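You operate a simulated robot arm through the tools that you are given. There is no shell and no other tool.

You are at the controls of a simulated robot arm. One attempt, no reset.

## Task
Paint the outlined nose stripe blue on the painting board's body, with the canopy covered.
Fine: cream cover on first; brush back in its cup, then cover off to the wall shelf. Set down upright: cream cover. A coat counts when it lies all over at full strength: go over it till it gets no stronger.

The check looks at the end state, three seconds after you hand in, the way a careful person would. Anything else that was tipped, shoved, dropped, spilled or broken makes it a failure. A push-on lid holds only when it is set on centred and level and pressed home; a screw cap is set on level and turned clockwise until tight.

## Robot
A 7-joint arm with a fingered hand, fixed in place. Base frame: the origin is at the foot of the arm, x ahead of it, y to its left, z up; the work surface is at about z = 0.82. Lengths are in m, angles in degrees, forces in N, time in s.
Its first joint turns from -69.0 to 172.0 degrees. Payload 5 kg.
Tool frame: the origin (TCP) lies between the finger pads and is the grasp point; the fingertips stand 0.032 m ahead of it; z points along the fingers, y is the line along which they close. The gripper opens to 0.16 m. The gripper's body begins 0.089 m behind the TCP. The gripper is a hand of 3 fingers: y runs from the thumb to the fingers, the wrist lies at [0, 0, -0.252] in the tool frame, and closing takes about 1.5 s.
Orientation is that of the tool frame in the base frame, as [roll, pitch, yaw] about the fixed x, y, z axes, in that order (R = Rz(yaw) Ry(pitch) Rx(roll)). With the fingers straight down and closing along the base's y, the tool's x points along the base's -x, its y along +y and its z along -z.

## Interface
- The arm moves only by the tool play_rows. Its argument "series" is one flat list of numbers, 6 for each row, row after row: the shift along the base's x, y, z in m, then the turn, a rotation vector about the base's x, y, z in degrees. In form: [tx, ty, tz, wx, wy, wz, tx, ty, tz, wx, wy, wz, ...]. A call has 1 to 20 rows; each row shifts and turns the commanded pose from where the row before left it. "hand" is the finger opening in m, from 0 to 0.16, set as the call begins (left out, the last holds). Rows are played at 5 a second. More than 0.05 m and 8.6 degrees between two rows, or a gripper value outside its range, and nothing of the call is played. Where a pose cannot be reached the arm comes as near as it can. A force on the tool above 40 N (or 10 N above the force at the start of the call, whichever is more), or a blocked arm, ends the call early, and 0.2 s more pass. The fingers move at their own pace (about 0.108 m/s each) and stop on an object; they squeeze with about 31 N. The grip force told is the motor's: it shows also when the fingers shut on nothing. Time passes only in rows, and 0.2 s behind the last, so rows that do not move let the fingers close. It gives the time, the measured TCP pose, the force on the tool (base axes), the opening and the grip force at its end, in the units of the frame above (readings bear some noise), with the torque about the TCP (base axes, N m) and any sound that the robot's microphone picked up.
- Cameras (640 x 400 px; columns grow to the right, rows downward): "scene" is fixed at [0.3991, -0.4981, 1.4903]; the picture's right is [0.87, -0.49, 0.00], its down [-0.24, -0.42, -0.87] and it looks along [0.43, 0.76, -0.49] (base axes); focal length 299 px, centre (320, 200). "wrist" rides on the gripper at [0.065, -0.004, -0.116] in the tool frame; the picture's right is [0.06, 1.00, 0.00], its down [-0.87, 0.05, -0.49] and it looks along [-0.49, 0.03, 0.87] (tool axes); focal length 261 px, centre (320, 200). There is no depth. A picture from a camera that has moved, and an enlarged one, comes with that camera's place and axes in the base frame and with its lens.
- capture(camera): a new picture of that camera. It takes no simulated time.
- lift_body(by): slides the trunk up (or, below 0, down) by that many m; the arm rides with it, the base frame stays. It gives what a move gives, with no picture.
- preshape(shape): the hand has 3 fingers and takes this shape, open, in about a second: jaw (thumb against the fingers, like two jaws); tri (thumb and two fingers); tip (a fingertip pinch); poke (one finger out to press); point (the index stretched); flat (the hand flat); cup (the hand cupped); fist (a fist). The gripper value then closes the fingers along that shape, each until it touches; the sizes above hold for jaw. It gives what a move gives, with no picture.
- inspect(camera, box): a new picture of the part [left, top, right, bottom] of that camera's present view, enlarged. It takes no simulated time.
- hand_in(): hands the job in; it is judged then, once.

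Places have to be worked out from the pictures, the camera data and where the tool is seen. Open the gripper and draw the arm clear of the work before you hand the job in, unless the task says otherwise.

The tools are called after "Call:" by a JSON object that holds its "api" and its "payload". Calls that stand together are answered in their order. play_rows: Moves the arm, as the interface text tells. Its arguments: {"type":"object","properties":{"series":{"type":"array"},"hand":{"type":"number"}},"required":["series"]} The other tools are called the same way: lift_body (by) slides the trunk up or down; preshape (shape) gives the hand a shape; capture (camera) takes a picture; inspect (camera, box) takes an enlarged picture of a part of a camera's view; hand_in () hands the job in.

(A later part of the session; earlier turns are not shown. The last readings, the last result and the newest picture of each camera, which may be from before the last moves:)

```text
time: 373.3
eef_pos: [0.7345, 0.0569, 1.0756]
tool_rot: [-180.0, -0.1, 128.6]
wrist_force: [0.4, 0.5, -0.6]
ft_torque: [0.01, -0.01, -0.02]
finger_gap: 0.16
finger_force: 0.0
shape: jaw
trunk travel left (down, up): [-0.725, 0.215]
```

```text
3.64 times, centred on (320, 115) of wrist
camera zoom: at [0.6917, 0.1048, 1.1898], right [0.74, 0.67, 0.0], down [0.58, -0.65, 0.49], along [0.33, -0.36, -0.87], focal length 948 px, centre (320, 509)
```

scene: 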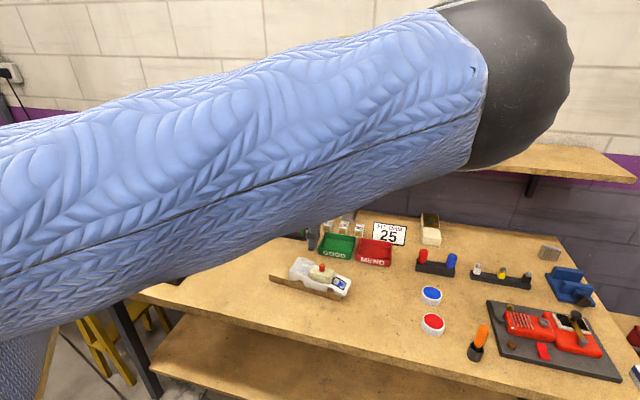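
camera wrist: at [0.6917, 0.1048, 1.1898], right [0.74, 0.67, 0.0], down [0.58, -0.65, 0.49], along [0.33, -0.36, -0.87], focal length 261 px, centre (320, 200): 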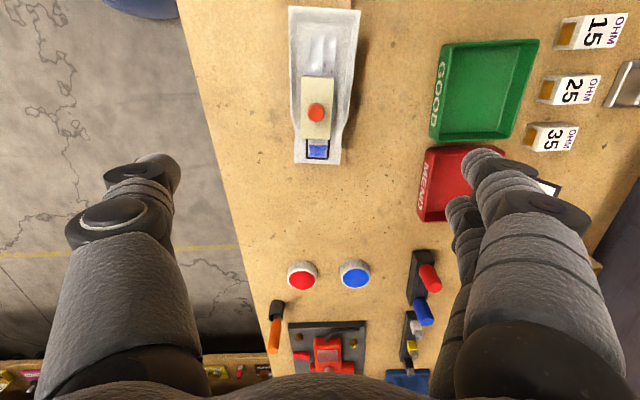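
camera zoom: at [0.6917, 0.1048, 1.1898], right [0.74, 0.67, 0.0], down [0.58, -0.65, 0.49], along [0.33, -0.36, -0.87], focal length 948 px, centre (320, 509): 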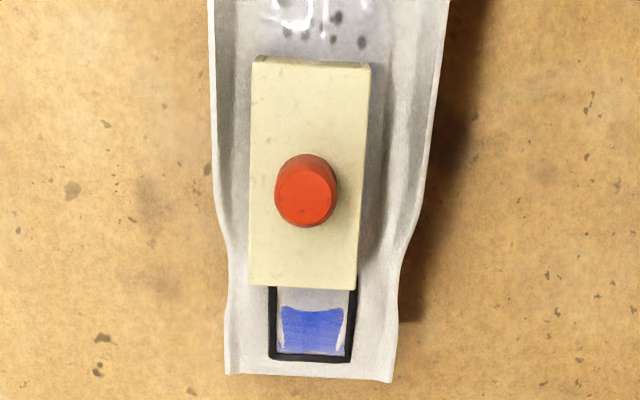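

The brush is upright in its cup. The cover's centre is at about (0.725, 0.063), aligned with the tool. I'll go down beside its flat sides with the jaws part open.

Call:
{"api": "play_rows", "payload": {"series": [-0.0047, 0.0028, -0.02, 0, 0, 0.7, -0.0048, 0.0029, -0.03, 0, 0, 0, 0, 0, -0.03, 0, 0, 0, 0, 0, -0.03, 0, 0, 0, 0, 0, 0, 0, 0, 0], "hand": 0.08}}

Call:
{"api": "capture", "payload": {"camera": "wrist"}}

Call:
{"api": "inspect", "payload": {"camera": "wrist", "box": [220, 70, 420, 220]}}

```text
time: 374.5
eef_pos: [0.7261, 0.0649, 0.9627]
tool_rot: [-179.9, -0.1, 129.2]
wrist_force: [0.0, 0.4, 0.2]
ft_torque: [0.0, -0.01, -0.02]
finger_gap: 0.0805
finger_force: 0.0
shape: jaw
trunk travel left (down, up): [-0.725, 0.215]
```

```text
taken
camera wrist: at [0.682, 0.1117, 1.078], right [0.73, 0.68, 0.0], down [0.59, -0.64, 0.49], along [0.33, -0.36, -0.87], focal length 261 px, centre (320, 200)
```

wrist: 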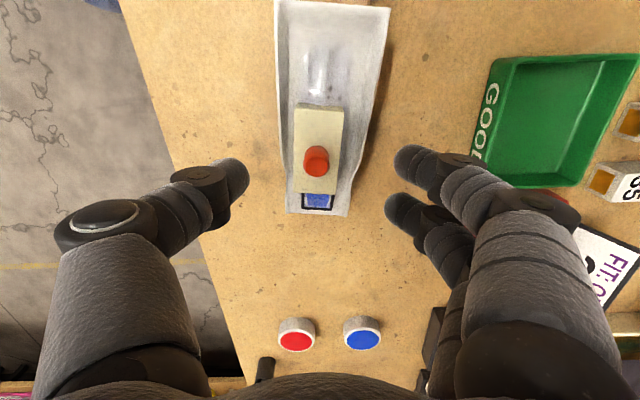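

```text
2.67 times, centred on (320, 145) of wrist
camera zoom: at [0.682, 0.1117, 1.078], right [0.73, 0.68, 0.0], down [0.59, -0.64, 0.49], along [0.33, -0.36, -0.87], focal length 695 px, centre (320, 347)
```

zoom: 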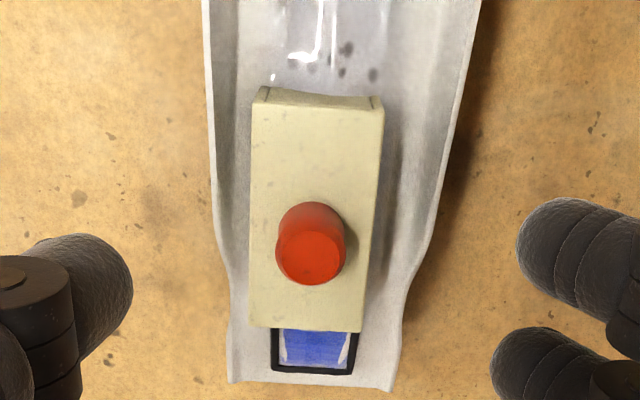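

The cover is centred between the jaws. I'll go down the last 5 cm and close on its sides.

Call:
{"api": "play_rows", "payload": {"series": [-0.0006, -0.0012, -0.02, 0, 0, 0, 0, 0, -0.02, 0, 0, 0, 0, 0, -0.008, 0, 0, 0, 0, 0, 0, 0, 0, 0]}}

Call:
{"api": "inspect", "payload": {"camera": "wrist", "box": [200, 80, 440, 260]}}

```text
time: 375.5
eef_pos: [0.7248, 0.0623, 0.9154]
tool_rot: [-180.0, -0.1, 129.3]
wrist_force: [0.0, -0.5, 0.6]
ft_torque: [-0.03, -0.01, 0.01]
finger_gap: 0.0805
finger_force: 0.0
shape: jaw
trunk travel left (down, up): [-0.725, 0.215]
```

```text
2.22 times, centred on (320, 170) of wrist
camera zoom: at [0.6803, 0.1102, 1.0306], right [0.73, 0.68, 0.0], down [0.59, -0.64, 0.49], along [0.33, -0.36, -0.87], focal length 579 px, centre (320, 267)
```

zoom: 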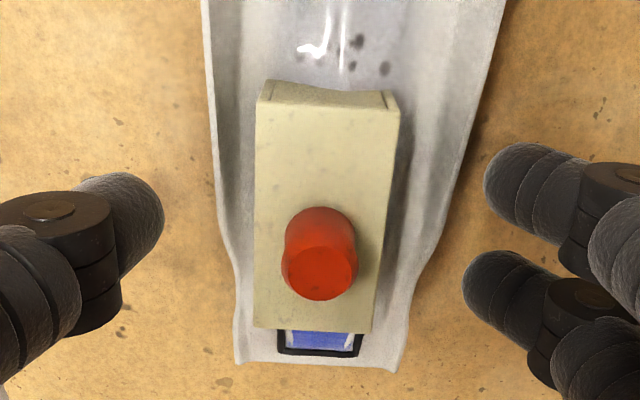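

Call:
{"api": "play_rows", "payload": {"series": [0, 0, 0, 0, 0, 0, 0, 0, 0, 0, 0, 0, 0, 0, 0, 0, 0, 0, 0, 0, 0, 0, 0, 0, 0, 0, 0, 0, 0, 0, 0, 0, 0, 0, 0, 0, 0, 0, 0, 0, 0, 0], "hand": 0.0}}

Call:
{"api": "inspect", "payload": {"camera": "wrist", "box": [200, 80, 440, 260]}}

```text
time: 377.1
eef_pos: [0.7238, 0.0627, 0.9159]
tool_rot: [180.0, 0.0, 129.3]
wrist_force: [0.8, -0.2, -0.5]
ft_torque: [0.02, 0.01, 0.0]
finger_gap: 0.0281
finger_force: 30.8
shape: jaw
trunk travel left (down, up): [-0.725, 0.215]
```

```text
2.22 times, centred on (320, 170) of wrist
camera zoom: at [0.6803, 0.1102, 1.0306], right [0.73, 0.68, 0.0], down [0.59, -0.64, 0.49], along [0.33, -0.36, -0.87], focal length 579 px, centre (320, 267)
```

zoom: 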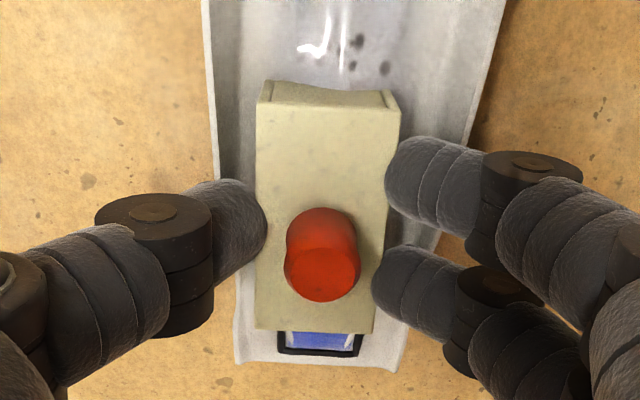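

The cover is gripped by its sides. I'll lift it straight up slowly and check that the car stays behind.

Call:
{"api": "play_rows", "payload": {"series": [0, 0, 0.005, 0, 0, 0, 0, 0, 0.01, 0, 0, 0, 0, 0, 0.015, 0, 0, 0, 0, 0, 0.03, 0, 0, 0, 0, 0, 0.03, 0, 0, 0, 0, 0, 0, 0, 0, 0]}}

Call:
{"api": "capture", "payload": {"camera": "wrist"}}

Call:
{"api": "inspect", "payload": {"camera": "wrist", "box": [220, 60, 420, 210]}}

Call:
{"api": "capture", "payload": {"camera": "scene"}}

```text
time: 378.5
eef_pos: [0.7247, 0.0627, 1.0059]
tool_rot: [-180.0, 0.0, 129.2]
wrist_force: [0.8, 0.2, -0.3]
ft_torque: [0.01, 0.01, 0.0]
finger_gap: 0.0282
finger_force: 30.8
shape: jaw
trunk travel left (down, up): [-0.725, 0.215]
```

```text
taken
camera wrist: at [0.6813, 0.1102, 1.1208], right [0.73, 0.68, 0.0], down [0.59, -0.64, 0.49], along [0.33, -0.36, -0.87], focal length 261 px, centre (320, 200)
```

wrist: 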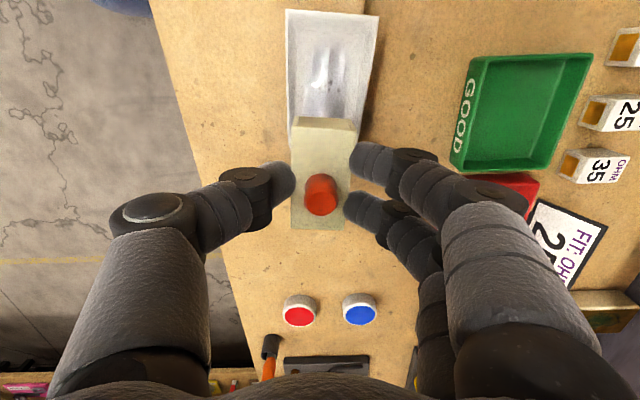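

```text
2.67 times, centred on (320, 135) of wrist
camera zoom: at [0.6813, 0.1102, 1.1208], right [0.73, 0.68, 0.0], down [0.59, -0.64, 0.49], along [0.33, -0.36, -0.87], focal length 695 px, centre (320, 373)
```

zoom: 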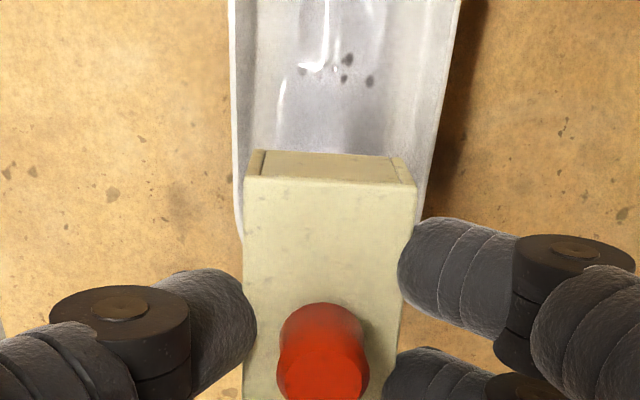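

```text
taken
```

scene: 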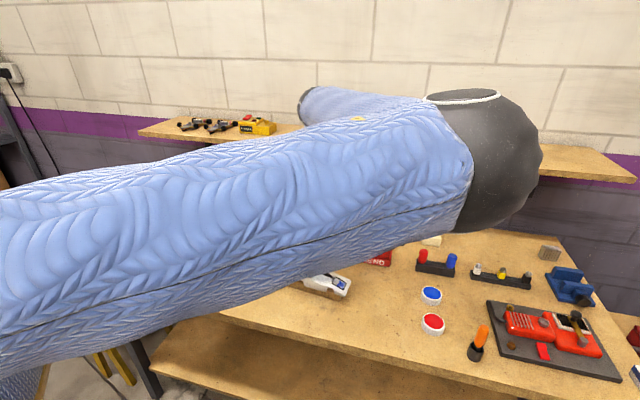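

The cover came off cleanly and the car stayed put. I'll raise the cover and turn the tool so the camera faces the wall shelf, to measure a free spot there.

Call:
{"api": "play_rows", "payload": {"series": [0, 0, 0.04, 0, 0, 0, -0.0088, 0.0131, 0.027, 0, 0, 7.9, -0.0088, 0.0131, 0.027, 0, 0, 7.9, -0.0088, 0.0131, 0.027, 0, 0, 7.9, -0.0088, 0.0131, 0.027, 0, 0, 7.9, -0.0088, 0.0131, 0.027, 0, 0, 7.9, -0.0088, 0.0131, 0.027, 0, 0, 7.9, -0.0088, 0.0131, 0.027, 0, 0, 7.9, -0.0088, 0.0131, 0.027, 0, 0, 7.9, -0.0088, 0.0131, 0.027, 0, 0, 7.9, -0.0088, 0.0131, 0.027, 0, 0, 7.9, -0.0088, 0.0131, 0.027, 0, 0, 7.9, -0.0088, 0.0131, 0.027, 0, 0, 7.9, 0, 0, 0, 0, 0, 0]}}

Call:
{"api": "capture", "payload": {"camera": "wrist"}}

Call:
{"api": "capture", "payload": {"camera": "scene"}}

```text
time: 381.5
eef_pos: [0.6188, 0.22, 1.3688]
tool_rot: [-179.9, 0.1, -135.9]
wrist_force: [-0.2, -0.2, -0.1]
ft_torque: [0.02, 0.03, -0.02]
finger_gap: 0.0283
finger_force: 30.0
shape: jaw
trunk travel left (down, up): [-0.725, 0.215]
```

```text
taken
camera wrist: at [0.5759, 0.1718, 1.4842], right [-0.74, 0.67, 0.0], down [0.59, 0.64, 0.49], along [0.33, 0.36, -0.87], focal length 261 px, centre (320, 200)
```

wrist: 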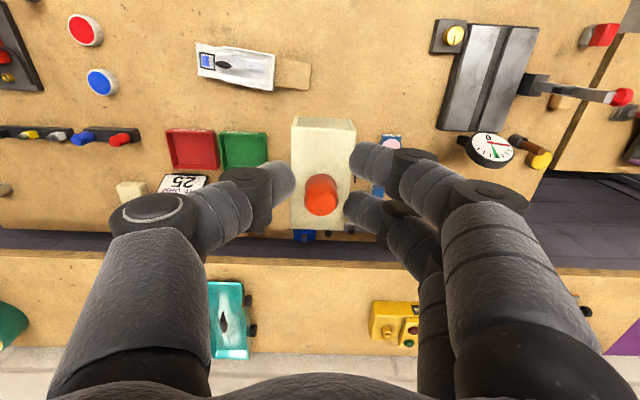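

```text
taken
```

scene: 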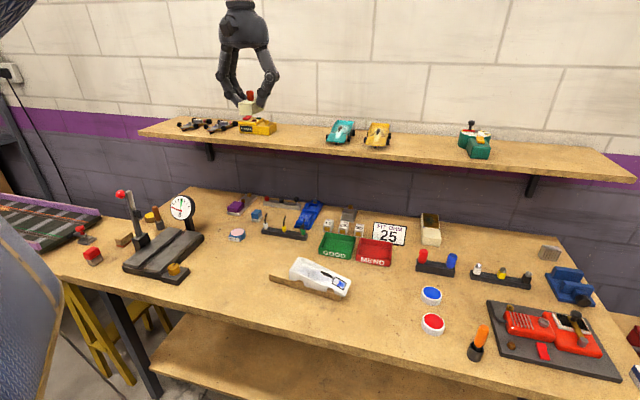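

The fixed camera now sees the shelf and the held cover clearly, and the wrist view shows the free gap between the teal car and the yellow block. I'll zoom in on both for measurement.

Call:
{"api": "inspect", "payload": {"camera": "wrist", "box": [190, 220, 430, 380]}}

Call:
{"api": "inspect", "payload": {"camera": "scene", "box": [220, 80, 380, 180]}}

Call:
{"api": "inspect", "payload": {"camera": "scene", "box": [270, 250, 366, 310]}}

```text
2.50 times, centred on (310, 300) of wrist
camera zoom: at [0.5759, 0.1718, 1.4842], right [-0.74, 0.67, 0.0], down [0.59, 0.64, 0.49], along [0.33, 0.36, -0.87], focal length 652 px, centre (345, -50)
```

zoom: 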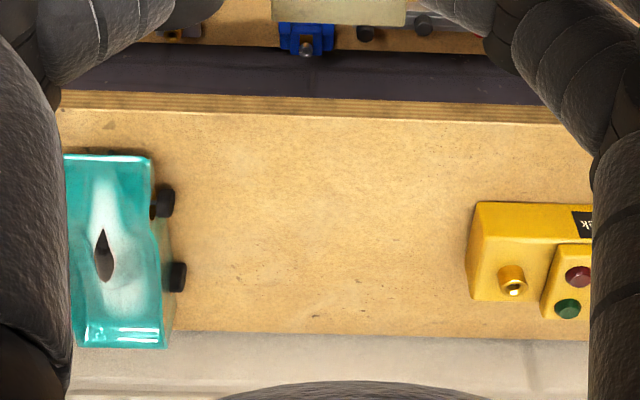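

```text
4.00 times, centred on (300, 130) of scene
camera zoom: at [0.3991, -0.4981, 1.4903], right [0.87, -0.49, 0.0], down [-0.24, -0.42, -0.87], along [0.43, 0.76, -0.49], focal length 1198 px, centre (400, 480)
```

zoom: 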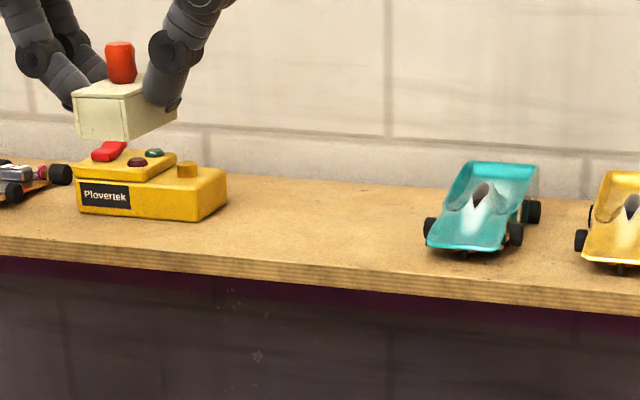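

```text
6.67 times, centred on (318, 280) of scene
camera zoom: at [0.3991, -0.4981, 1.4903], right [0.87, -0.49, 0.0], down [-0.24, -0.42, -0.87], along [0.43, 0.76, -0.49], focal length 1996 px, centre (333, -333)
```

zoom: 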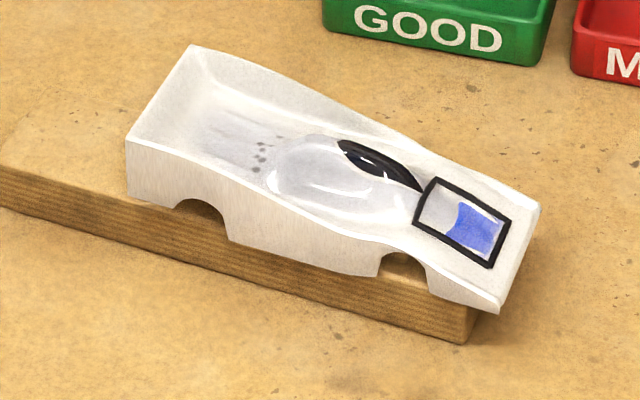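

The shelf top comes out at z ≈ 1.156, and its front edge passes through about (0.80, 0.39). There's a 20 cm gap between the teal car and the yellow block. I'll carry the cover at height to above (0.834, 0.437), about 5.5 cm in from the edge.

Call:
{"api": "play_rows", "payload": {"series": [0.0307, 0.031, 0, 0, 0, 0, 0.0307, 0.031, 0, 0, 0, 0, 0.0307, 0.031, 0, 0, 0, 0, 0.0308, 0.031, 0, 0, 0, 0, 0.0308, 0.031, 0, 0, 0, 0, 0.0308, 0.0309, 0, 0, 0, 0, 0.0308, 0.0308, 0, 0, 0, 0, 0, 0, 0, 0, 0, 0]}}

Call:
{"api": "capture", "payload": {"camera": "wrist"}}

Call:
{"api": "capture", "payload": {"camera": "scene"}}

Call:
{"api": "inspect", "payload": {"camera": "scene", "box": [220, 60, 380, 170]}}

```text
time: 383.5
eef_pos: [0.7831, 0.3311, 1.3546]
tool_rot: [178.4, 1.3, -137.6]
wrist_force: [-0.1, 0.4, 0.4]
ft_torque: [-0.01, -0.02, -0.01]
finger_gap: 0.0283
finger_force: 30.8
shape: jaw
out of reach, approached as far as the arm can: row 5, 6, 7
trunk travel left (down, up): [-0.725, 0.215]
stopped in row 8: the arm was blocked; the commanded pose is now the measured one
```

```text
taken
camera wrist: at [0.7394, 0.2808, 1.4676], right [-0.72, 0.7, 0.03], down [0.61, 0.61, 0.51], along [0.34, 0.38, -0.86], focal length 261 px, centre (320, 200)
```

wrist: 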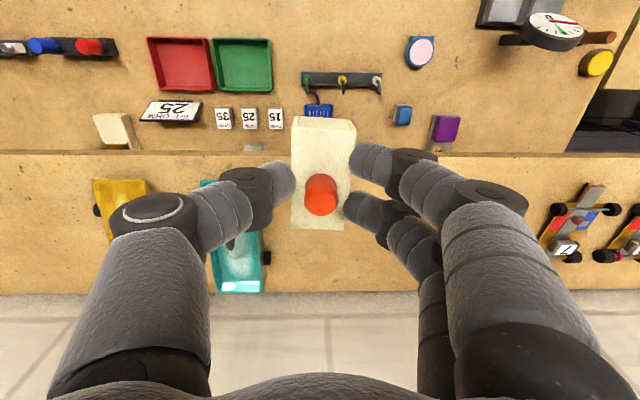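

```text
taken
```

scene: 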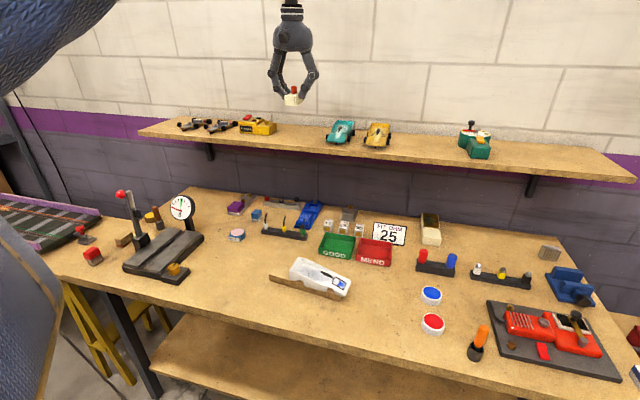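

```text
3.64 times, centred on (300, 115) of scene
camera zoom: at [0.3991, -0.4981, 1.4903], right [0.87, -0.49, 0.0], down [-0.24, -0.42, -0.87], along [0.43, 0.76, -0.49], focal length 1089 px, centre (393, 509)
```

zoom: 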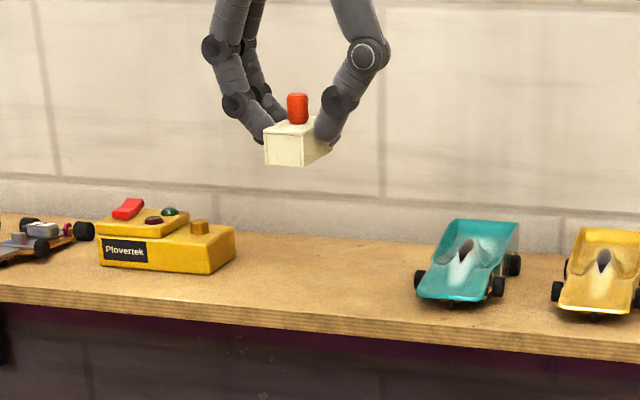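

That height is out of reach with the trunk as it is. I'll raise the trunk 0.2 m, which lifts the arm with it, so I can come down onto the shelf with more reach.

Call:
{"api": "lift_body", "payload": {"by": 0.2}}

Call:
{"api": "capture", "payload": {"camera": "scene"}}

```text
time: 385.7
eef_pos: [0.7833, 0.3315, 1.5568]
tool_rot: [178.6, 1.2, -137.7]
wrist_force: [0.1, -0.1, 0.2]
ft_torque: [0.0, -0.03, -0.01]
finger_gap: 0.0283
finger_force: 30.9
shape: jaw
trunk travel left (down, up): [-0.925, 0.015]
```

```text
taken
```

scene: 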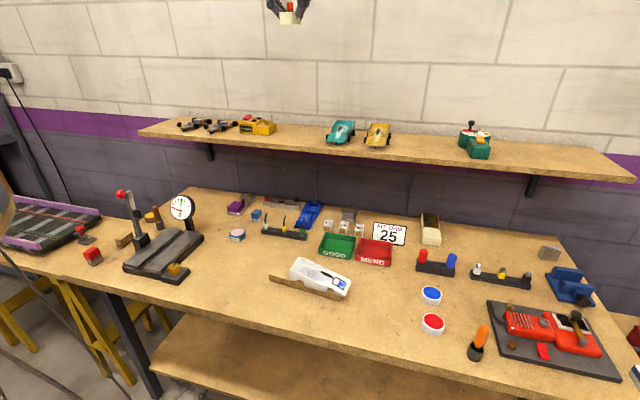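

The trunk is up. I'll level the tool again, come down to about 1.33 m and move out over the chosen spot.

Call:
{"api": "play_rows", "payload": {"series": [0, 0, -0.04, -1.84, -0.06, 1.7, 0, 0, -0.045, 0, 0, 0, 0, 0, -0.045, 0, 0, 0, 0, 0, -0.045, 0, 0, 0, 0, 0, -0.045, 0, 0, 0, 0.0169, 0.0352, 0, 0, 0, 0, 0.0169, 0.0352, 0, 0, 0, 0, 0.017, 0.0351, 0, 0, 0, 0, 0, 0, 0, 0, 0, 0]}}

Call:
{"api": "capture", "payload": {"camera": "wrist"}}

Call:
{"api": "inspect", "payload": {"camera": "scene", "box": [220, 60, 380, 170]}}

```text
time: 387.7
eef_pos: [0.8011, 0.3796, 1.3332]
tool_rot: [-180.0, 0.1, -135.7]
wrist_force: [-0.4, 0.3, -1.0]
ft_torque: [-0.04, 0.02, 0.0]
finger_gap: 0.0281
finger_force: 31.5
shape: jaw
out of reach, approached as far as the arm can: row 7, 8
trunk travel left (down, up): [-0.925, 0.015]
```

```text
taken
camera wrist: at [0.7572, 0.3316, 1.4481], right [-0.74, 0.67, 0.0], down [0.58, 0.65, 0.49], along [0.33, 0.36, -0.87], focal length 261 px, centre (320, 200)
```

wrist: 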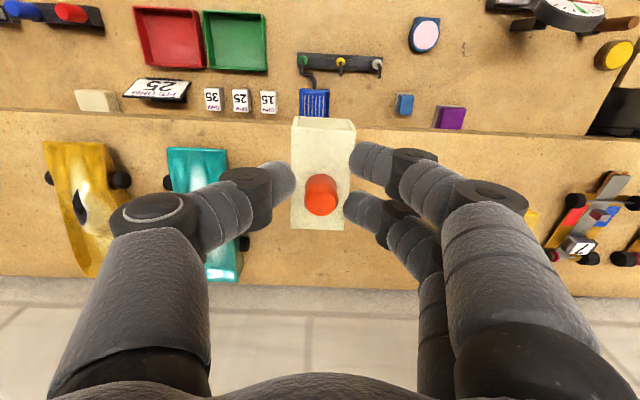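

```text
3.64 times, centred on (300, 115) of scene
camera zoom: at [0.3991, -0.4981, 1.4903], right [0.87, -0.49, 0.0], down [-0.24, -0.42, -0.87], along [0.43, 0.76, -0.49], focal length 1089 px, centre (393, 509)
```

zoom: 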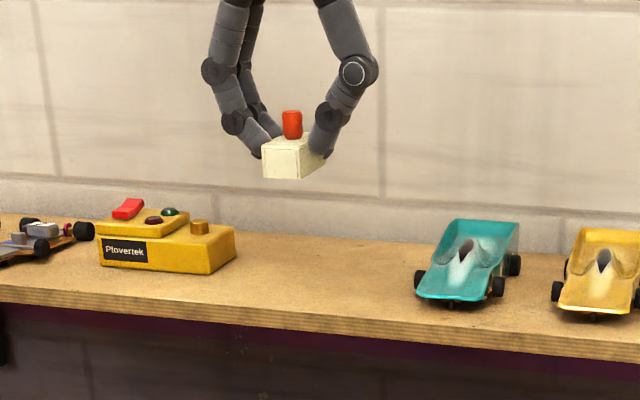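

At 1.33 m the reach ends about 6 cm short, but reach grows lower down. I'll descend in small rows so the arm can follow out to the target, staying above the shelf items.

Call:
{"api": "play_rows", "payload": {"series": [0, 0, -0.02, 0, 0, 0, 0, 0, -0.02, 0, 0, 0, 0, 0, -0.02, 0, 0, 0, 0, 0, -0.02, 0, 0, 0, 0, 0, 0, 0, 0, 0]}}

Call:
{"api": "inspect", "payload": {"camera": "scene", "box": [220, 60, 380, 170]}}

Call:
{"api": "capture", "payload": {"camera": "wrist"}}

```text
time: 388.9
eef_pos: [0.7996, 0.3771, 1.2535]
tool_rot: [-179.9, 0.0, -135.8]
wrist_force: [0.3, 0.4, -0.1]
ft_torque: [0.05, -0.01, -0.02]
finger_gap: 0.0283
finger_force: 31.3
shape: jaw
trunk travel left (down, up): [-0.925, 0.015]
```

```text
3.64 times, centred on (300, 115) of scene
camera zoom: at [0.3991, -0.4981, 1.4903], right [0.87, -0.49, 0.0], down [-0.24, -0.42, -0.87], along [0.43, 0.76, -0.49], focal length 1089 px, centre (393, 509)
```

zoom: 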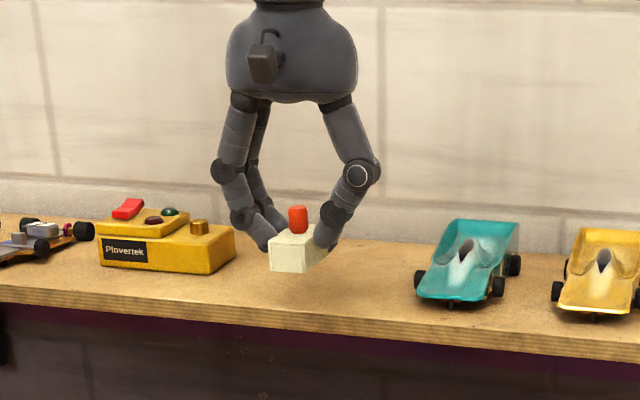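

```text
taken
camera wrist: at [0.7578, 0.3296, 1.3685], right [-0.74, 0.67, 0.0], down [0.58, 0.65, 0.49], along [0.33, 0.36, -0.87], focal length 261 px, centre (320, 200)
```

wrist: 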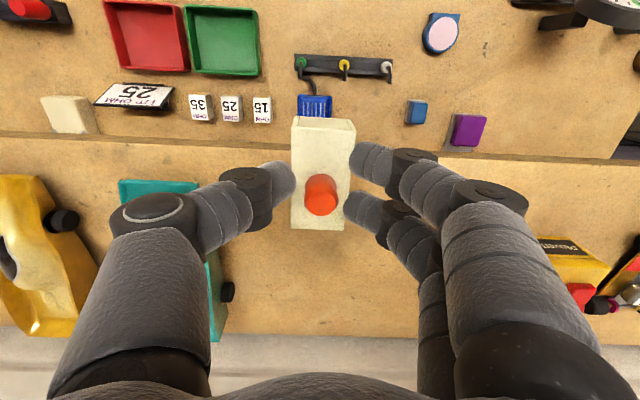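

The arm followed straight down. Now I'll move outward at this height toward (0.812, 0.444), with the cover still 5 cm above the shelf.

Call:
{"api": "play_rows", "payload": {"series": [0.0041, 0.0167, 0, 0, 0, 0, 0.0041, 0.0167, 0, 0, 0, 0, 0.0041, 0.0167, 0, 0, 0, 0, 0.0041, 0.0167, 0, 0, 0, 0, 0, 0, 0, 0, 0, 0]}}

Call:
{"api": "inspect", "payload": {"camera": "scene", "box": [220, 60, 380, 170]}}

Call:
{"api": "inspect", "payload": {"camera": "wrist", "box": [200, 90, 440, 270]}}

```text
time: 390.1
eef_pos: [0.7867, 0.3924, 1.2519]
tool_rot: [179.9, 0.2, -135.8]
wrist_force: [0.5, -0.4, 0.0]
ft_torque: [0.01, 0.01, 0.03]
finger_gap: 0.0283
finger_force: 31.0
shape: jaw
out of reach, approached as far as the arm can: row 1, 2, 3, 4
trunk travel left (down, up): [-0.925, 0.015]
```

```text
3.64 times, centred on (300, 115) of scene
camera zoom: at [0.3991, -0.4981, 1.4903], right [0.87, -0.49, 0.0], down [-0.24, -0.42, -0.87], along [0.43, 0.76, -0.49], focal length 1089 px, centre (393, 509)
```

zoom: 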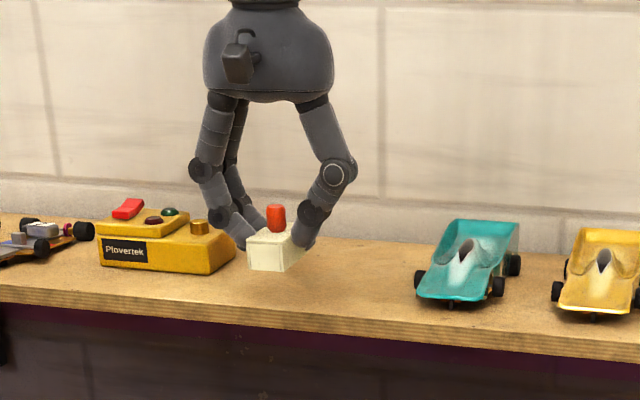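

```text
2.22 times, centred on (320, 180) of wrist
camera zoom: at [0.7432, 0.3441, 1.3679], right [-0.74, 0.67, 0.0], down [0.58, 0.64, 0.49], along [0.33, 0.37, -0.87], focal length 579 px, centre (320, 244)
```

zoom: 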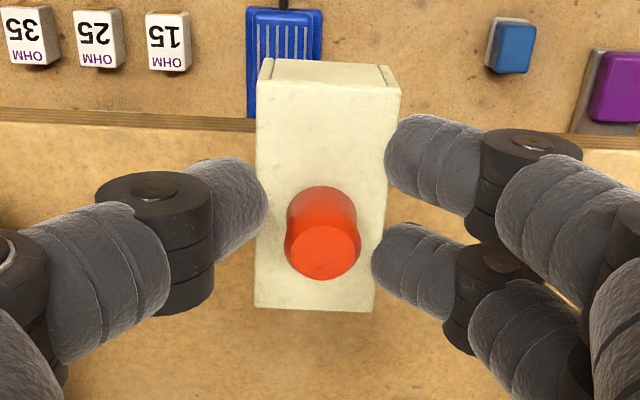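

With the trunk up, straight-down reach ends about 4 cm short of the shelf spot. Leaning the hand 12°, wrist toward the base and fingers slightly outward, gains 5 cm, so the cover can touch with its front edge first and settle flat. I'll tilt and move out.

Call:
{"api": "play_rows", "payload": {"series": [0, 0, 0, 4.32, -4.17, 0, 0, 0, 0, 4.32, -4.17, 0, 0.0039, 0.0106, 0, 0, 0, 0, 0.0039, 0.0106, 0, 0, 0, 0, 0.0039, 0.0106, 0, 0, 0, 0, 0.0038, 0.0106, 0, 0, 0, 0, 0, 0, 0, 0, 0, 0]}}

Call:
{"api": "inspect", "payload": {"camera": "scene", "box": [220, 60, 380, 170]}}

Call:
{"api": "capture", "payload": {"camera": "wrist"}}

```text
time: 391.7
eef_pos: [0.8021, 0.434, 1.252]
tool_rot: [179.6, 11.9, -135.9]
wrist_force: [-0.1, 0.0, 0.2]
ft_torque: [0.0, 0.02, 0.02]
finger_gap: 0.028
finger_force: 30.7
shape: jaw
trunk travel left (down, up): [-0.925, 0.015]
```

```text
3.64 times, centred on (300, 115) of scene
camera zoom: at [0.3991, -0.4981, 1.4903], right [0.87, -0.49, 0.0], down [-0.24, -0.42, -0.87], along [0.43, 0.76, -0.49], focal length 1089 px, centre (393, 509)
```

zoom: 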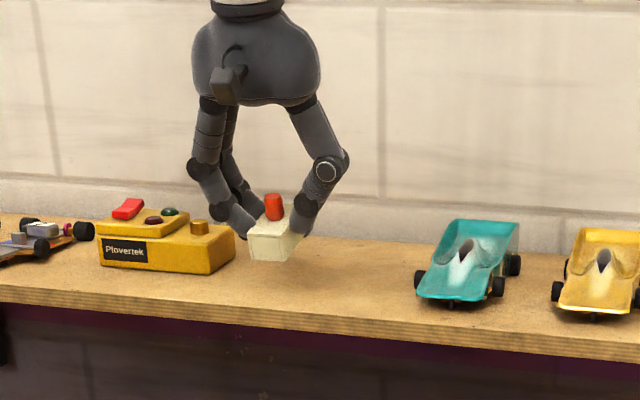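

```text
taken
camera wrist: at [0.7436, 0.3696, 1.3508], right [-0.74, 0.67, -0.01], down [0.5, 0.56, 0.66], along [0.45, 0.49, -0.75], focal length 261 px, centre (320, 200)
```

wrist: 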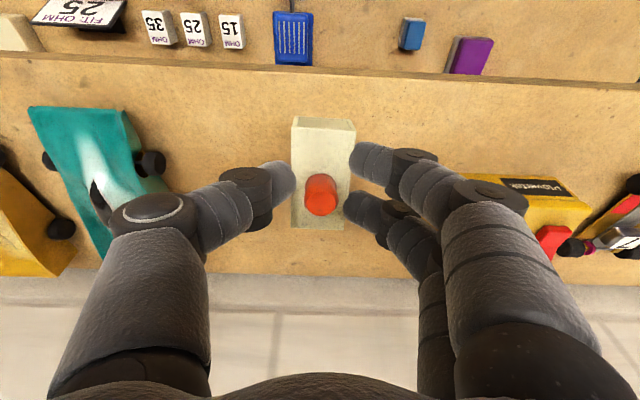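

The pose was reached. I'll nudge 8 mm away from the yellow block and 5 mm further in, then lower to just above the shelf.

Call:
{"api": "play_rows", "payload": {"series": [0.0047, -0.001, 0, 0, 0, 0, 0.0046, -0.001, 0, 0, 0, 0, 0, 0, -0.015, 0, 0, 0, 0, 0, -0.015, 0, 0, 0, 0, 0, 0, 0, 0, 0]}}

Call:
{"api": "inspect", "payload": {"camera": "scene", "box": [240, 90, 340, 160]}}

Call:
{"api": "inspect", "payload": {"camera": "wrist", "box": [160, 40, 560, 290]}}

```text
time: 392.9
eef_pos: [0.8115, 0.4335, 1.2235]
tool_rot: [179.7, 12.1, -135.8]
wrist_force: [-0.2, -0.1, -1.3]
ft_torque: [-0.02, -0.02, -0.01]
finger_gap: 0.0283
finger_force: 31.1
shape: jaw
trunk travel left (down, up): [-0.925, 0.015]
```

```text
5.71 times, centred on (290, 125) of scene
camera zoom: at [0.3991, -0.4981, 1.4903], right [0.87, -0.49, 0.0], down [-0.24, -0.42, -0.87], along [0.43, 0.76, -0.49], focal length 1711 px, centre (491, 629)
```

zoom: 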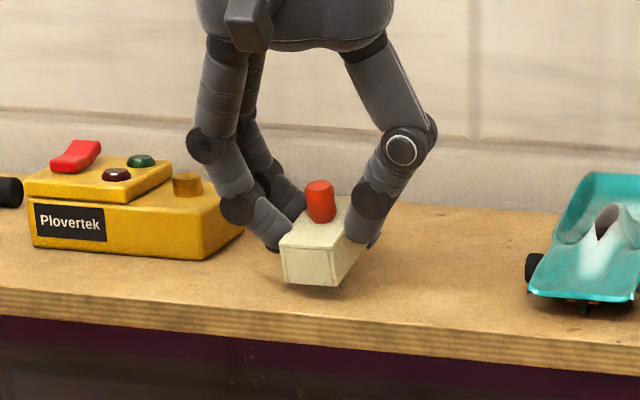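

```text
1.60 times, centred on (360, 165) of wrist
camera zoom: at [0.7521, 0.3699, 1.3212], right [-0.74, 0.67, -0.01], down [0.5, 0.56, 0.66], along [0.45, 0.49, -0.75], focal length 417 px, centre (256, 256)
```

zoom: 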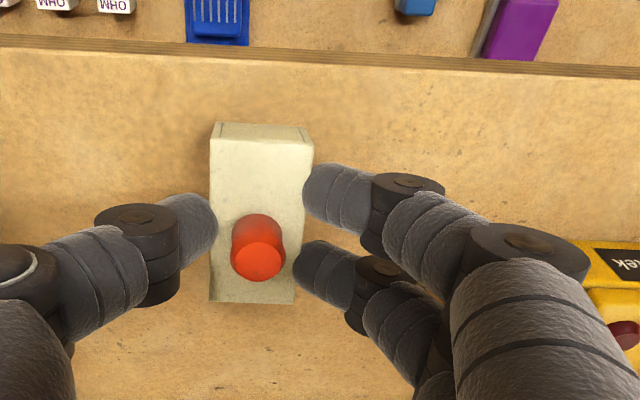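

The cover hovers about 1.5 cm above the shelf with clear space on both sides. I'll lower in small steps to first contact.

Call:
{"api": "play_rows", "payload": {"series": [0, 0, -0.005, 0, 0, 0, 0, 0, -0.004, 0, 0, 0, 0, 0, 0, 0, 0, 0]}}

Call:
{"api": "play_rows", "payload": {"series": [0, 0, -0.003, 0, 0, 0, 0, 0, 0, 0, 0, 0]}}

Call:
{"api": "play_rows", "payload": {"series": [0, 0, -0.002, 0, 0, 0, 0, 0, 0, 0, 0, 0]}}

Call:
{"api": "inspect", "payload": {"camera": "scene", "box": [240, 90, 340, 160]}}

```text
time: 393.7
eef_pos: [0.8105, 0.4327, 1.2122]
tool_rot: [179.7, 11.9, -135.8]
wrist_force: [-0.6, -0.7, -0.8]
ft_torque: [0.0, 0.02, -0.03]
finger_gap: 0.0281
finger_force: 31.0
shape: jaw
trunk travel left (down, up): [-0.925, 0.015]
```

```text
time: 394.3
eef_pos: [0.8125, 0.434, 1.2098]
tool_rot: [179.7, 12.0, -135.9]
wrist_force: [2.0, 1.7, 4.7]
ft_torque: [0.03, 0.08, -0.02]
finger_gap: 0.0282
finger_force: 31.0
shape: jaw
trunk travel left (down, up): [-0.925, 0.015]
```

```text
time: 394.9
eef_pos: [0.811, 0.4335, 1.2075]
tool_rot: [179.6, 12.0, -136.0]
wrist_force: [4.2, 3.1, 11.4]
ft_torque: [0.04, 0.08, -0.04]
finger_gap: 0.0288
finger_force: 31.0
shape: jaw
trunk travel left (down, up): [-0.925, 0.015]
```

```text
5.71 times, centred on (290, 125) of scene
camera zoom: at [0.3991, -0.4981, 1.4903], right [0.87, -0.49, 0.0], down [-0.24, -0.42, -0.87], along [0.43, 0.76, -0.49], focal length 1711 px, centre (491, 629)
```

zoom: 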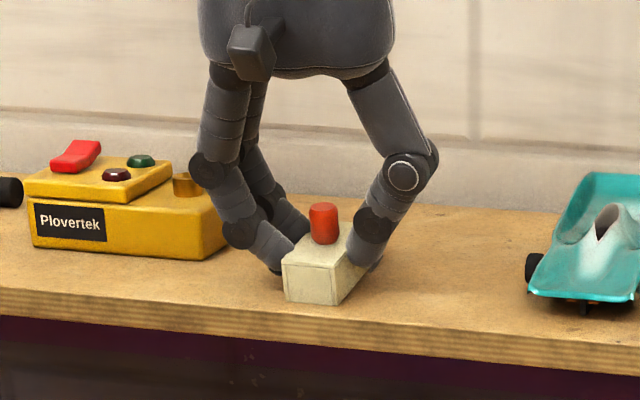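

The front edge rests on the shelf (contact at TCP 1.209), with the rear end about 13 mm up. I'll ease the pressure and open the jaws only a few millimetres, so the cover tips down flat while guided between the fingers.

Call:
{"api": "play_rows", "payload": {"series": [0, 0, 0.001, 0, 0, 0, 0, 0, 0, 0, 0, 0]}}

Call:
{"api": "play_rows", "payload": {"series": [0, 0, 0, 0, 0, 0, 0, 0, 0, 0, 0, 0], "hand": 0.038}}

Call:
{"api": "inspect", "payload": {"camera": "scene", "box": [240, 90, 340, 160]}}

Call:
{"api": "inspect", "payload": {"camera": "wrist", "box": [200, 80, 440, 260]}}

```text
time: 395.5
eef_pos: [0.8102, 0.4322, 1.2079]
tool_rot: [179.6, 12.0, -136.0]
wrist_force: [3.7, 1.6, 9.3]
ft_torque: [0.0, 0.05, -0.04]
finger_gap: 0.0284
finger_force: 31.0
shape: jaw
trunk travel left (down, up): [-0.925, 0.015]
```

```text
time: 396.1
eef_pos: [0.8116, 0.4339, 1.2069]
tool_rot: [179.8, 11.8, -135.9]
wrist_force: [-0.2, -0.1, 0.3]
ft_torque: [-0.01, -0.02, 0.0]
finger_gap: 0.0377
finger_force: 0.0
shape: jaw
trunk travel left (down, up): [-0.925, 0.015]
```

```text
5.71 times, centred on (290, 125) of scene
camera zoom: at [0.3991, -0.4981, 1.4903], right [0.87, -0.49, 0.0], down [-0.24, -0.42, -0.87], along [0.43, 0.76, -0.49], focal length 1711 px, centre (491, 629)
```

zoom: 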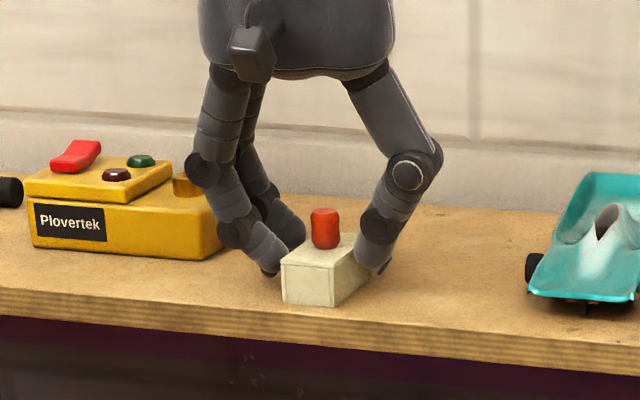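

```text
2.22 times, centred on (320, 170) of wrist
camera zoom: at [0.7525, 0.3695, 1.3062], right [-0.74, 0.67, -0.01], down [0.5, 0.56, 0.66], along [0.45, 0.49, -0.75], focal length 579 px, centre (320, 267)
```

zoom: 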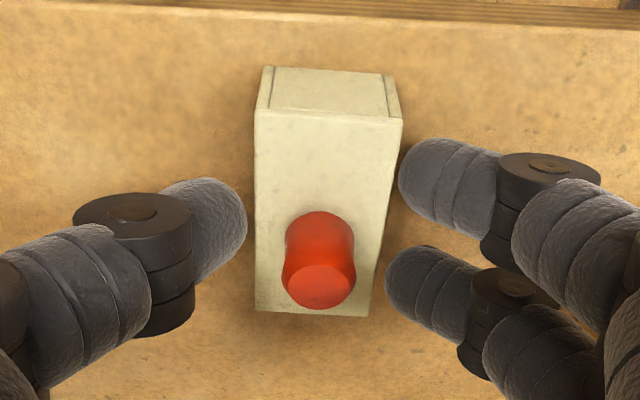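

The cover settled flat and upright on the shelf, with the fingers clear on both sides. I'll open a little more and withdraw straight up.

Call:
{"api": "play_rows", "payload": {"series": [0, 0, 0.002, 0, 0, 0, 0, 0, 0.015, 0, 0, 0, -0.002, -0.002, 0.03, 0, 0, 0, -0.005, -0.005, 0.04, 0, 0, 0, -0.01, -0.01, 0.04, 0, 0, 0, 0, 0, 0, 0, 0, 0], "hand": 0.055}}

Call:
{"api": "inspect", "payload": {"camera": "scene", "box": [220, 80, 380, 180]}}

Call:
{"api": "capture", "payload": {"camera": "wrist"}}

```text
time: 397.5
eef_pos: [0.7972, 0.4186, 1.3332]
tool_rot: [179.6, 11.9, -135.8]
wrist_force: [0.3, -0.5, -0.3]
ft_torque: [0.02, 0.02, 0.02]
finger_gap: 0.055
finger_force: 0.1
shape: jaw
trunk travel left (down, up): [-0.925, 0.015]
```

```text
4.00 times, centred on (300, 130) of scene
camera zoom: at [0.3991, -0.4981, 1.4903], right [0.87, -0.49, 0.0], down [-0.24, -0.42, -0.87], along [0.43, 0.76, -0.49], focal length 1198 px, centre (400, 480)
```

zoom: 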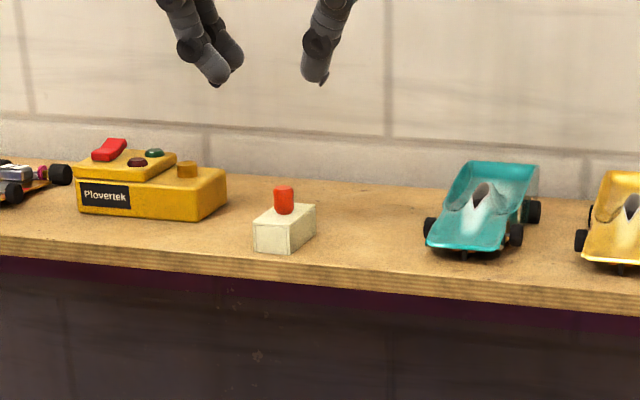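

```text
taken
camera wrist: at [0.7383, 0.3541, 1.4326], right [-0.74, 0.67, -0.01], down [0.5, 0.56, 0.66], along [0.45, 0.49, -0.75], focal length 261 px, centre (320, 200)
```

wrist: 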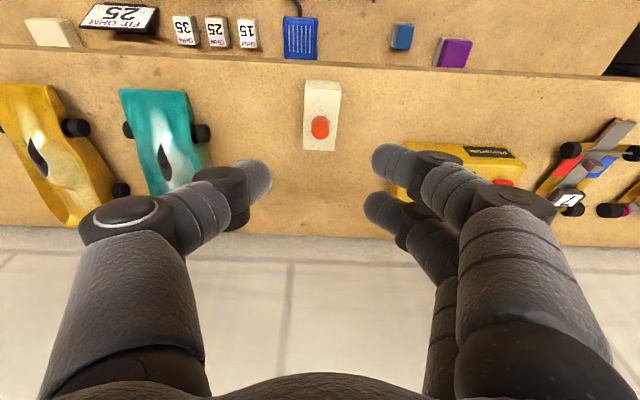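

The cover stands upright on the shelf between the yellow block and the teal car. The painting board, though, is still about 24 mm tailward and 5 mm toward the front from where it began, and I want to put it back. I'll draw the arm in, level the tool, then lower the trunk.

Call:
{"api": "play_rows", "payload": {"series": [-0.0309, -0.0273, 0.0084, 0, 0, 0, -0.0309, -0.0273, 0.0084, 0, 0, 0, -0.0309, -0.0273, 0.0084, -4.32, 4.17, 0, -0.0309, -0.0273, 0.0084, -4.32, 4.17, 0, -0.0309, -0.0273, 0.0084, 0, 0, 0, -0.0309, -0.0273, 0.0084, 0, 0, -7.9, -0.0309, -0.0273, 0.0084, 0, 0, -7.9, -0.0309, -0.0273, 0.0084, 0, 0, -7.9, 0, 0, 0, 0, 0, -7.9, 0, 0, 0, 0, 0, -7.9, 0, 0, 0, 0, 0, -7.9, 0, 0, 0, 0, 0, -7.9, 0, 0, 0, 0, 0, -7.9, 0, 0, 0, 0, 0, -7.9, 0, 0, 0, 0, 0, -7.9, 0, 0, 0, 0, 0, -7.9, 0, 0, 0, 0, 0, -7.9, 0, 0, 0, 0, 0, 0], "hand": 0.16}}

Call:
{"api": "lift_body", "payload": {"by": -0.2}}

Call:
{"api": "capture", "payload": {"camera": "wrist"}}

Call:
{"api": "capture", "payload": {"camera": "scene"}}

```text
time: 401.3
eef_pos: [0.5467, 0.197, 1.4023]
tool_rot: [-179.9, -0.2, 129.3]
wrist_force: [0.5, 0.1, 0.6]
ft_torque: [0.0, -0.02, -0.01]
finger_gap: 0.16
finger_force: 0.1
shape: jaw
trunk travel left (down, up): [-0.925, 0.015]
```

```text
time: 403.4
eef_pos: [0.5466, 0.1981, 1.2017]
tool_rot: [-180.0, -0.1, 129.4]
wrist_force: [1.1, 0.1, 0.2]
ft_torque: [-0.01, -0.02, 0.06]
finger_gap: 0.1599
finger_force: 0.1
shape: jaw
trunk travel left (down, up): [-0.725, 0.215]
```

```text
taken
camera wrist: at [0.504, 0.2459, 1.3178], right [0.73, 0.68, 0.0], down [0.59, -0.64, 0.49], along [0.33, -0.36, -0.87], focal length 261 px, centre (320, 200)
```

wrist: 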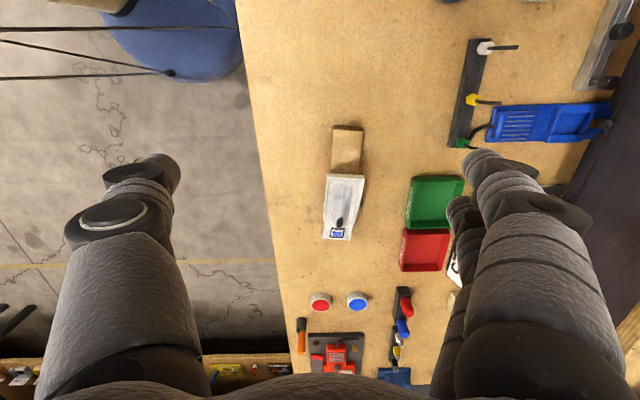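

```text
taken
```

scene: 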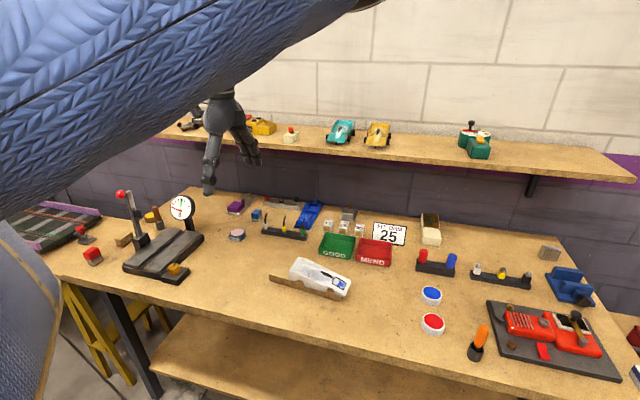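

Call:
{"api": "inspect", "payload": {"camera": "wrist", "box": [290, 110, 410, 250]}}

Call:
{"api": "inspect", "payload": {"camera": "scene", "box": [262, 250, 358, 310]}}

```text
2.86 times, centred on (350, 180) of wrist
camera zoom: at [0.504, 0.2459, 1.3178], right [0.73, 0.68, 0.0], down [0.59, -0.64, 0.49], along [0.33, -0.36, -0.87], focal length 745 px, centre (234, 257)
```

zoom: 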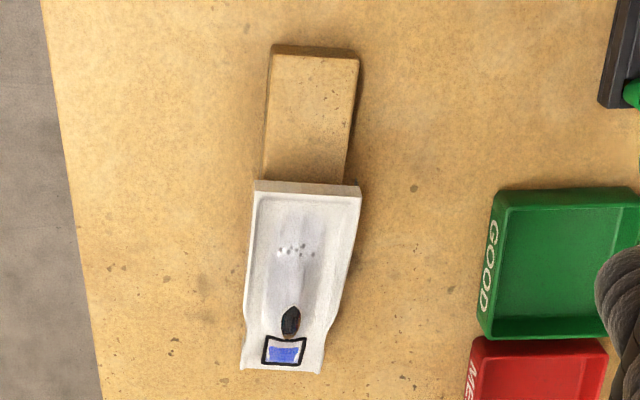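

```text
6.67 times, centred on (310, 280) of scene
camera zoom: at [0.3991, -0.4981, 1.4903], right [0.87, -0.49, 0.0], down [-0.24, -0.42, -0.87], along [0.43, 0.76, -0.49], focal length 1996 px, centre (387, -333)
```

zoom: 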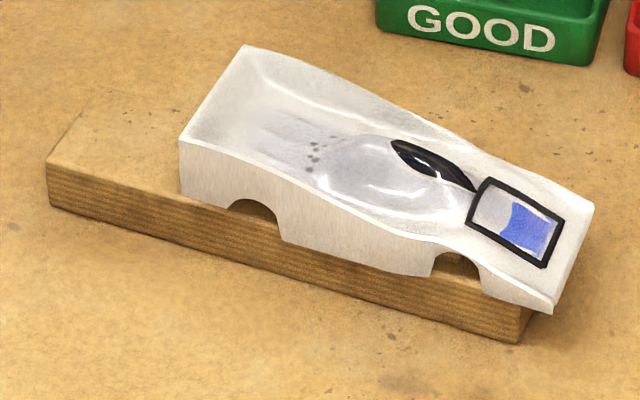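

The board's free tail end is clear: the plank is 57 mm wide, its end centre is at (0.624, 0.193), and the car tail is 88 mm further along. I'll grip the plank's sides there and slide the whole board back 24 mm nose-ward and 4 mm toward the wall.

Call:
{"api": "play_rows", "payload": {"series": [0.0202, -0.0069, -0.04, 0, 0, 0, 0.0202, -0.0069, -0.04, 0, 0, 0, 0.0202, -0.0069, -0.04, 0, 0, 0, 0.0203, -0.0068, -0.04, 0, 0, 0, 0.0203, -0.0068, -0.04, 0, 0, 0, 0, 0, -0.04, 0, 0, 0, 0, 0, 0, 0, 0, 0], "hand": 0.11}}

Call:
{"api": "capture", "payload": {"camera": "wrist"}}

Call:
{"api": "inspect", "payload": {"camera": "wrist", "box": [200, 60, 440, 240]}}

```text
time: 405.0
eef_pos: [0.6492, 0.1649, 0.9601]
tool_rot: [-180.0, 0.0, 129.4]
wrist_force: [-0.4, -0.6, -0.3]
ft_torque: [-0.01, -0.03, 0.04]
finger_gap: 0.1104
finger_force: 0.0
shape: jaw
trunk travel left (down, up): [-0.725, 0.215]
```

```text
taken
camera wrist: at [0.6058, 0.2128, 1.0769], right [0.73, 0.68, 0.0], down [0.59, -0.64, 0.49], along [0.33, -0.36, -0.87], focal length 261 px, centre (320, 200)
```

wrist: 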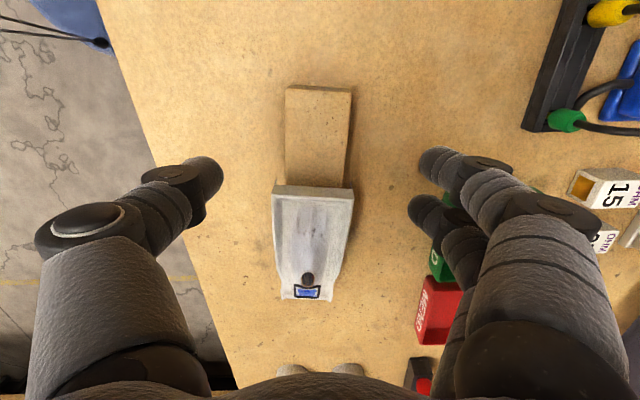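

```text
2.22 times, centred on (320, 150) of wrist
camera zoom: at [0.6058, 0.2128, 1.0769], right [0.73, 0.68, 0.0], down [0.59, -0.64, 0.49], along [0.33, -0.36, -0.87], focal length 579 px, centre (320, 311)
```

zoom: 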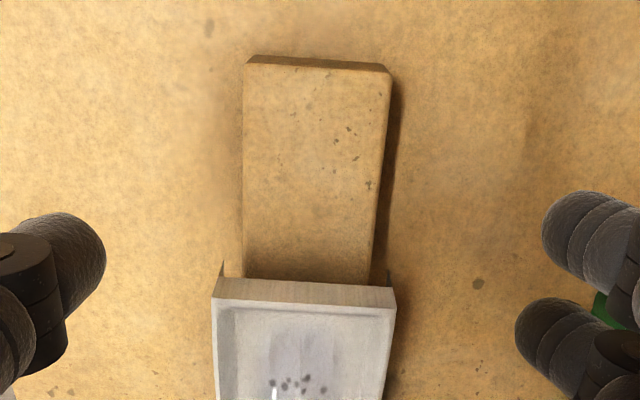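

The plank is centred under the jaws and the fingers will land well short of the car's tail. I'll lower to just above the bench and close on the plank's sides.

Call:
{"api": "play_rows", "payload": {"series": [-0.0019, -0.0016, -0.03, 0, 0, 0, 0, 0, -0.03, 0, 0, 0, 0, 0, -0.025, 0, 0, 0, 0, 0, -0.017, 0, 0, 0, 0, 0, 0, 0, 0, 0]}}

Call:
{"api": "capture", "payload": {"camera": "wrist"}}

```text
time: 406.2
eef_pos: [0.6476, 0.1632, 0.859]
tool_rot: [-179.9, -0.1, 129.4]
wrist_force: [-0.4, 0.5, 0.3]
ft_torque: [0.01, 0.05, -0.01]
finger_gap: 0.1105
finger_force: 0.0
shape: jaw
trunk travel left (down, up): [-0.725, 0.215]
```

```text
taken
camera wrist: at [0.6039, 0.2101, 0.9748], right [0.73, 0.68, 0.0], down [0.59, -0.64, 0.49], along [0.33, -0.36, -0.87], focal length 261 px, centre (320, 200)
```

wrist: 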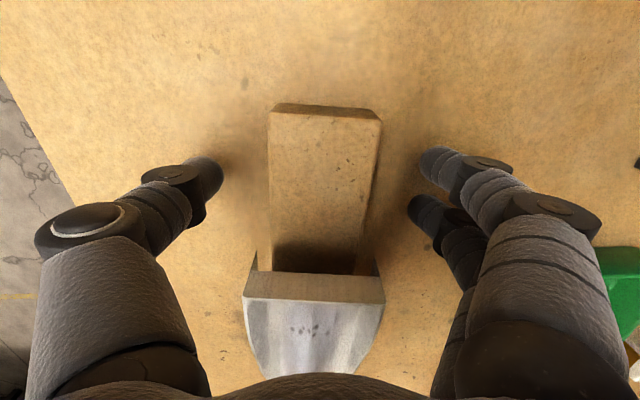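

Call:
{"api": "play_rows", "payload": {"series": [0, 0, 0, 0, 0, 0, 0, 0, 0, 0, 0, 0, 0, 0, 0, 0, 0, 0, 0, 0, 0, 0, 0, 0, 0, 0, 0, 0, 0, 0], "hand": 0.03}}

Call:
{"api": "capture", "payload": {"camera": "wrist"}}

Call:
{"api": "inspect", "payload": {"camera": "scene", "box": [262, 250, 358, 310]}}

```text
time: 407.4
eef_pos: [0.6479, 0.1616, 0.8599]
tool_rot: [-179.8, -0.1, 129.4]
wrist_force: [0.6, -0.7, 0.2]
ft_torque: [0.0, -0.01, -0.01]
finger_gap: 0.0494
finger_force: 31.2
shape: jaw
trunk travel left (down, up): [-0.725, 0.215]
```

```text
taken
camera wrist: at [0.604, 0.2101, 0.9749], right [0.73, 0.68, 0.0], down [0.59, -0.64, 0.49], along [0.33, -0.36, -0.87], focal length 261 px, centre (320, 200)
```

wrist: 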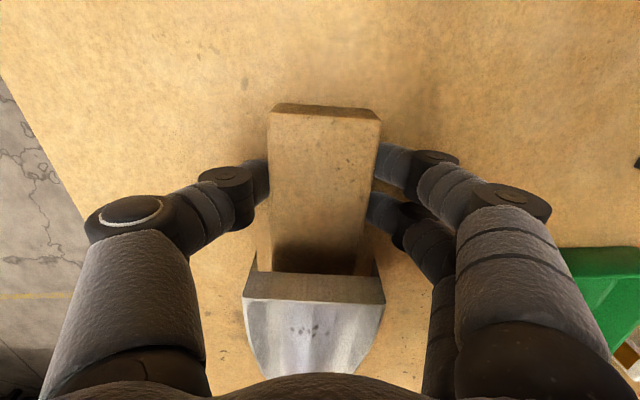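

```text
6.67 times, centred on (310, 280) of scene
camera zoom: at [0.3991, -0.4981, 1.4903], right [0.87, -0.49, 0.0], down [-0.24, -0.42, -0.87], along [0.43, 0.76, -0.49], focal length 1996 px, centre (387, -333)
```

zoom: 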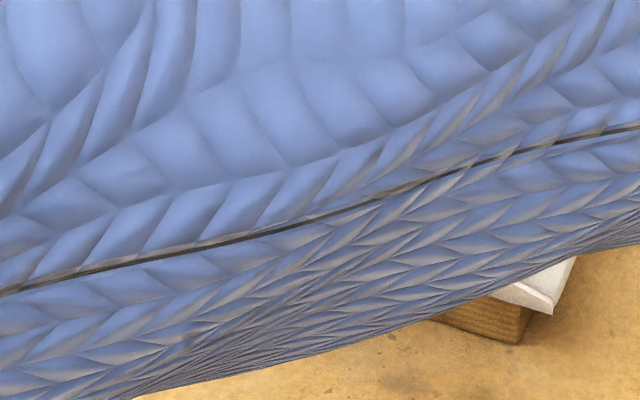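

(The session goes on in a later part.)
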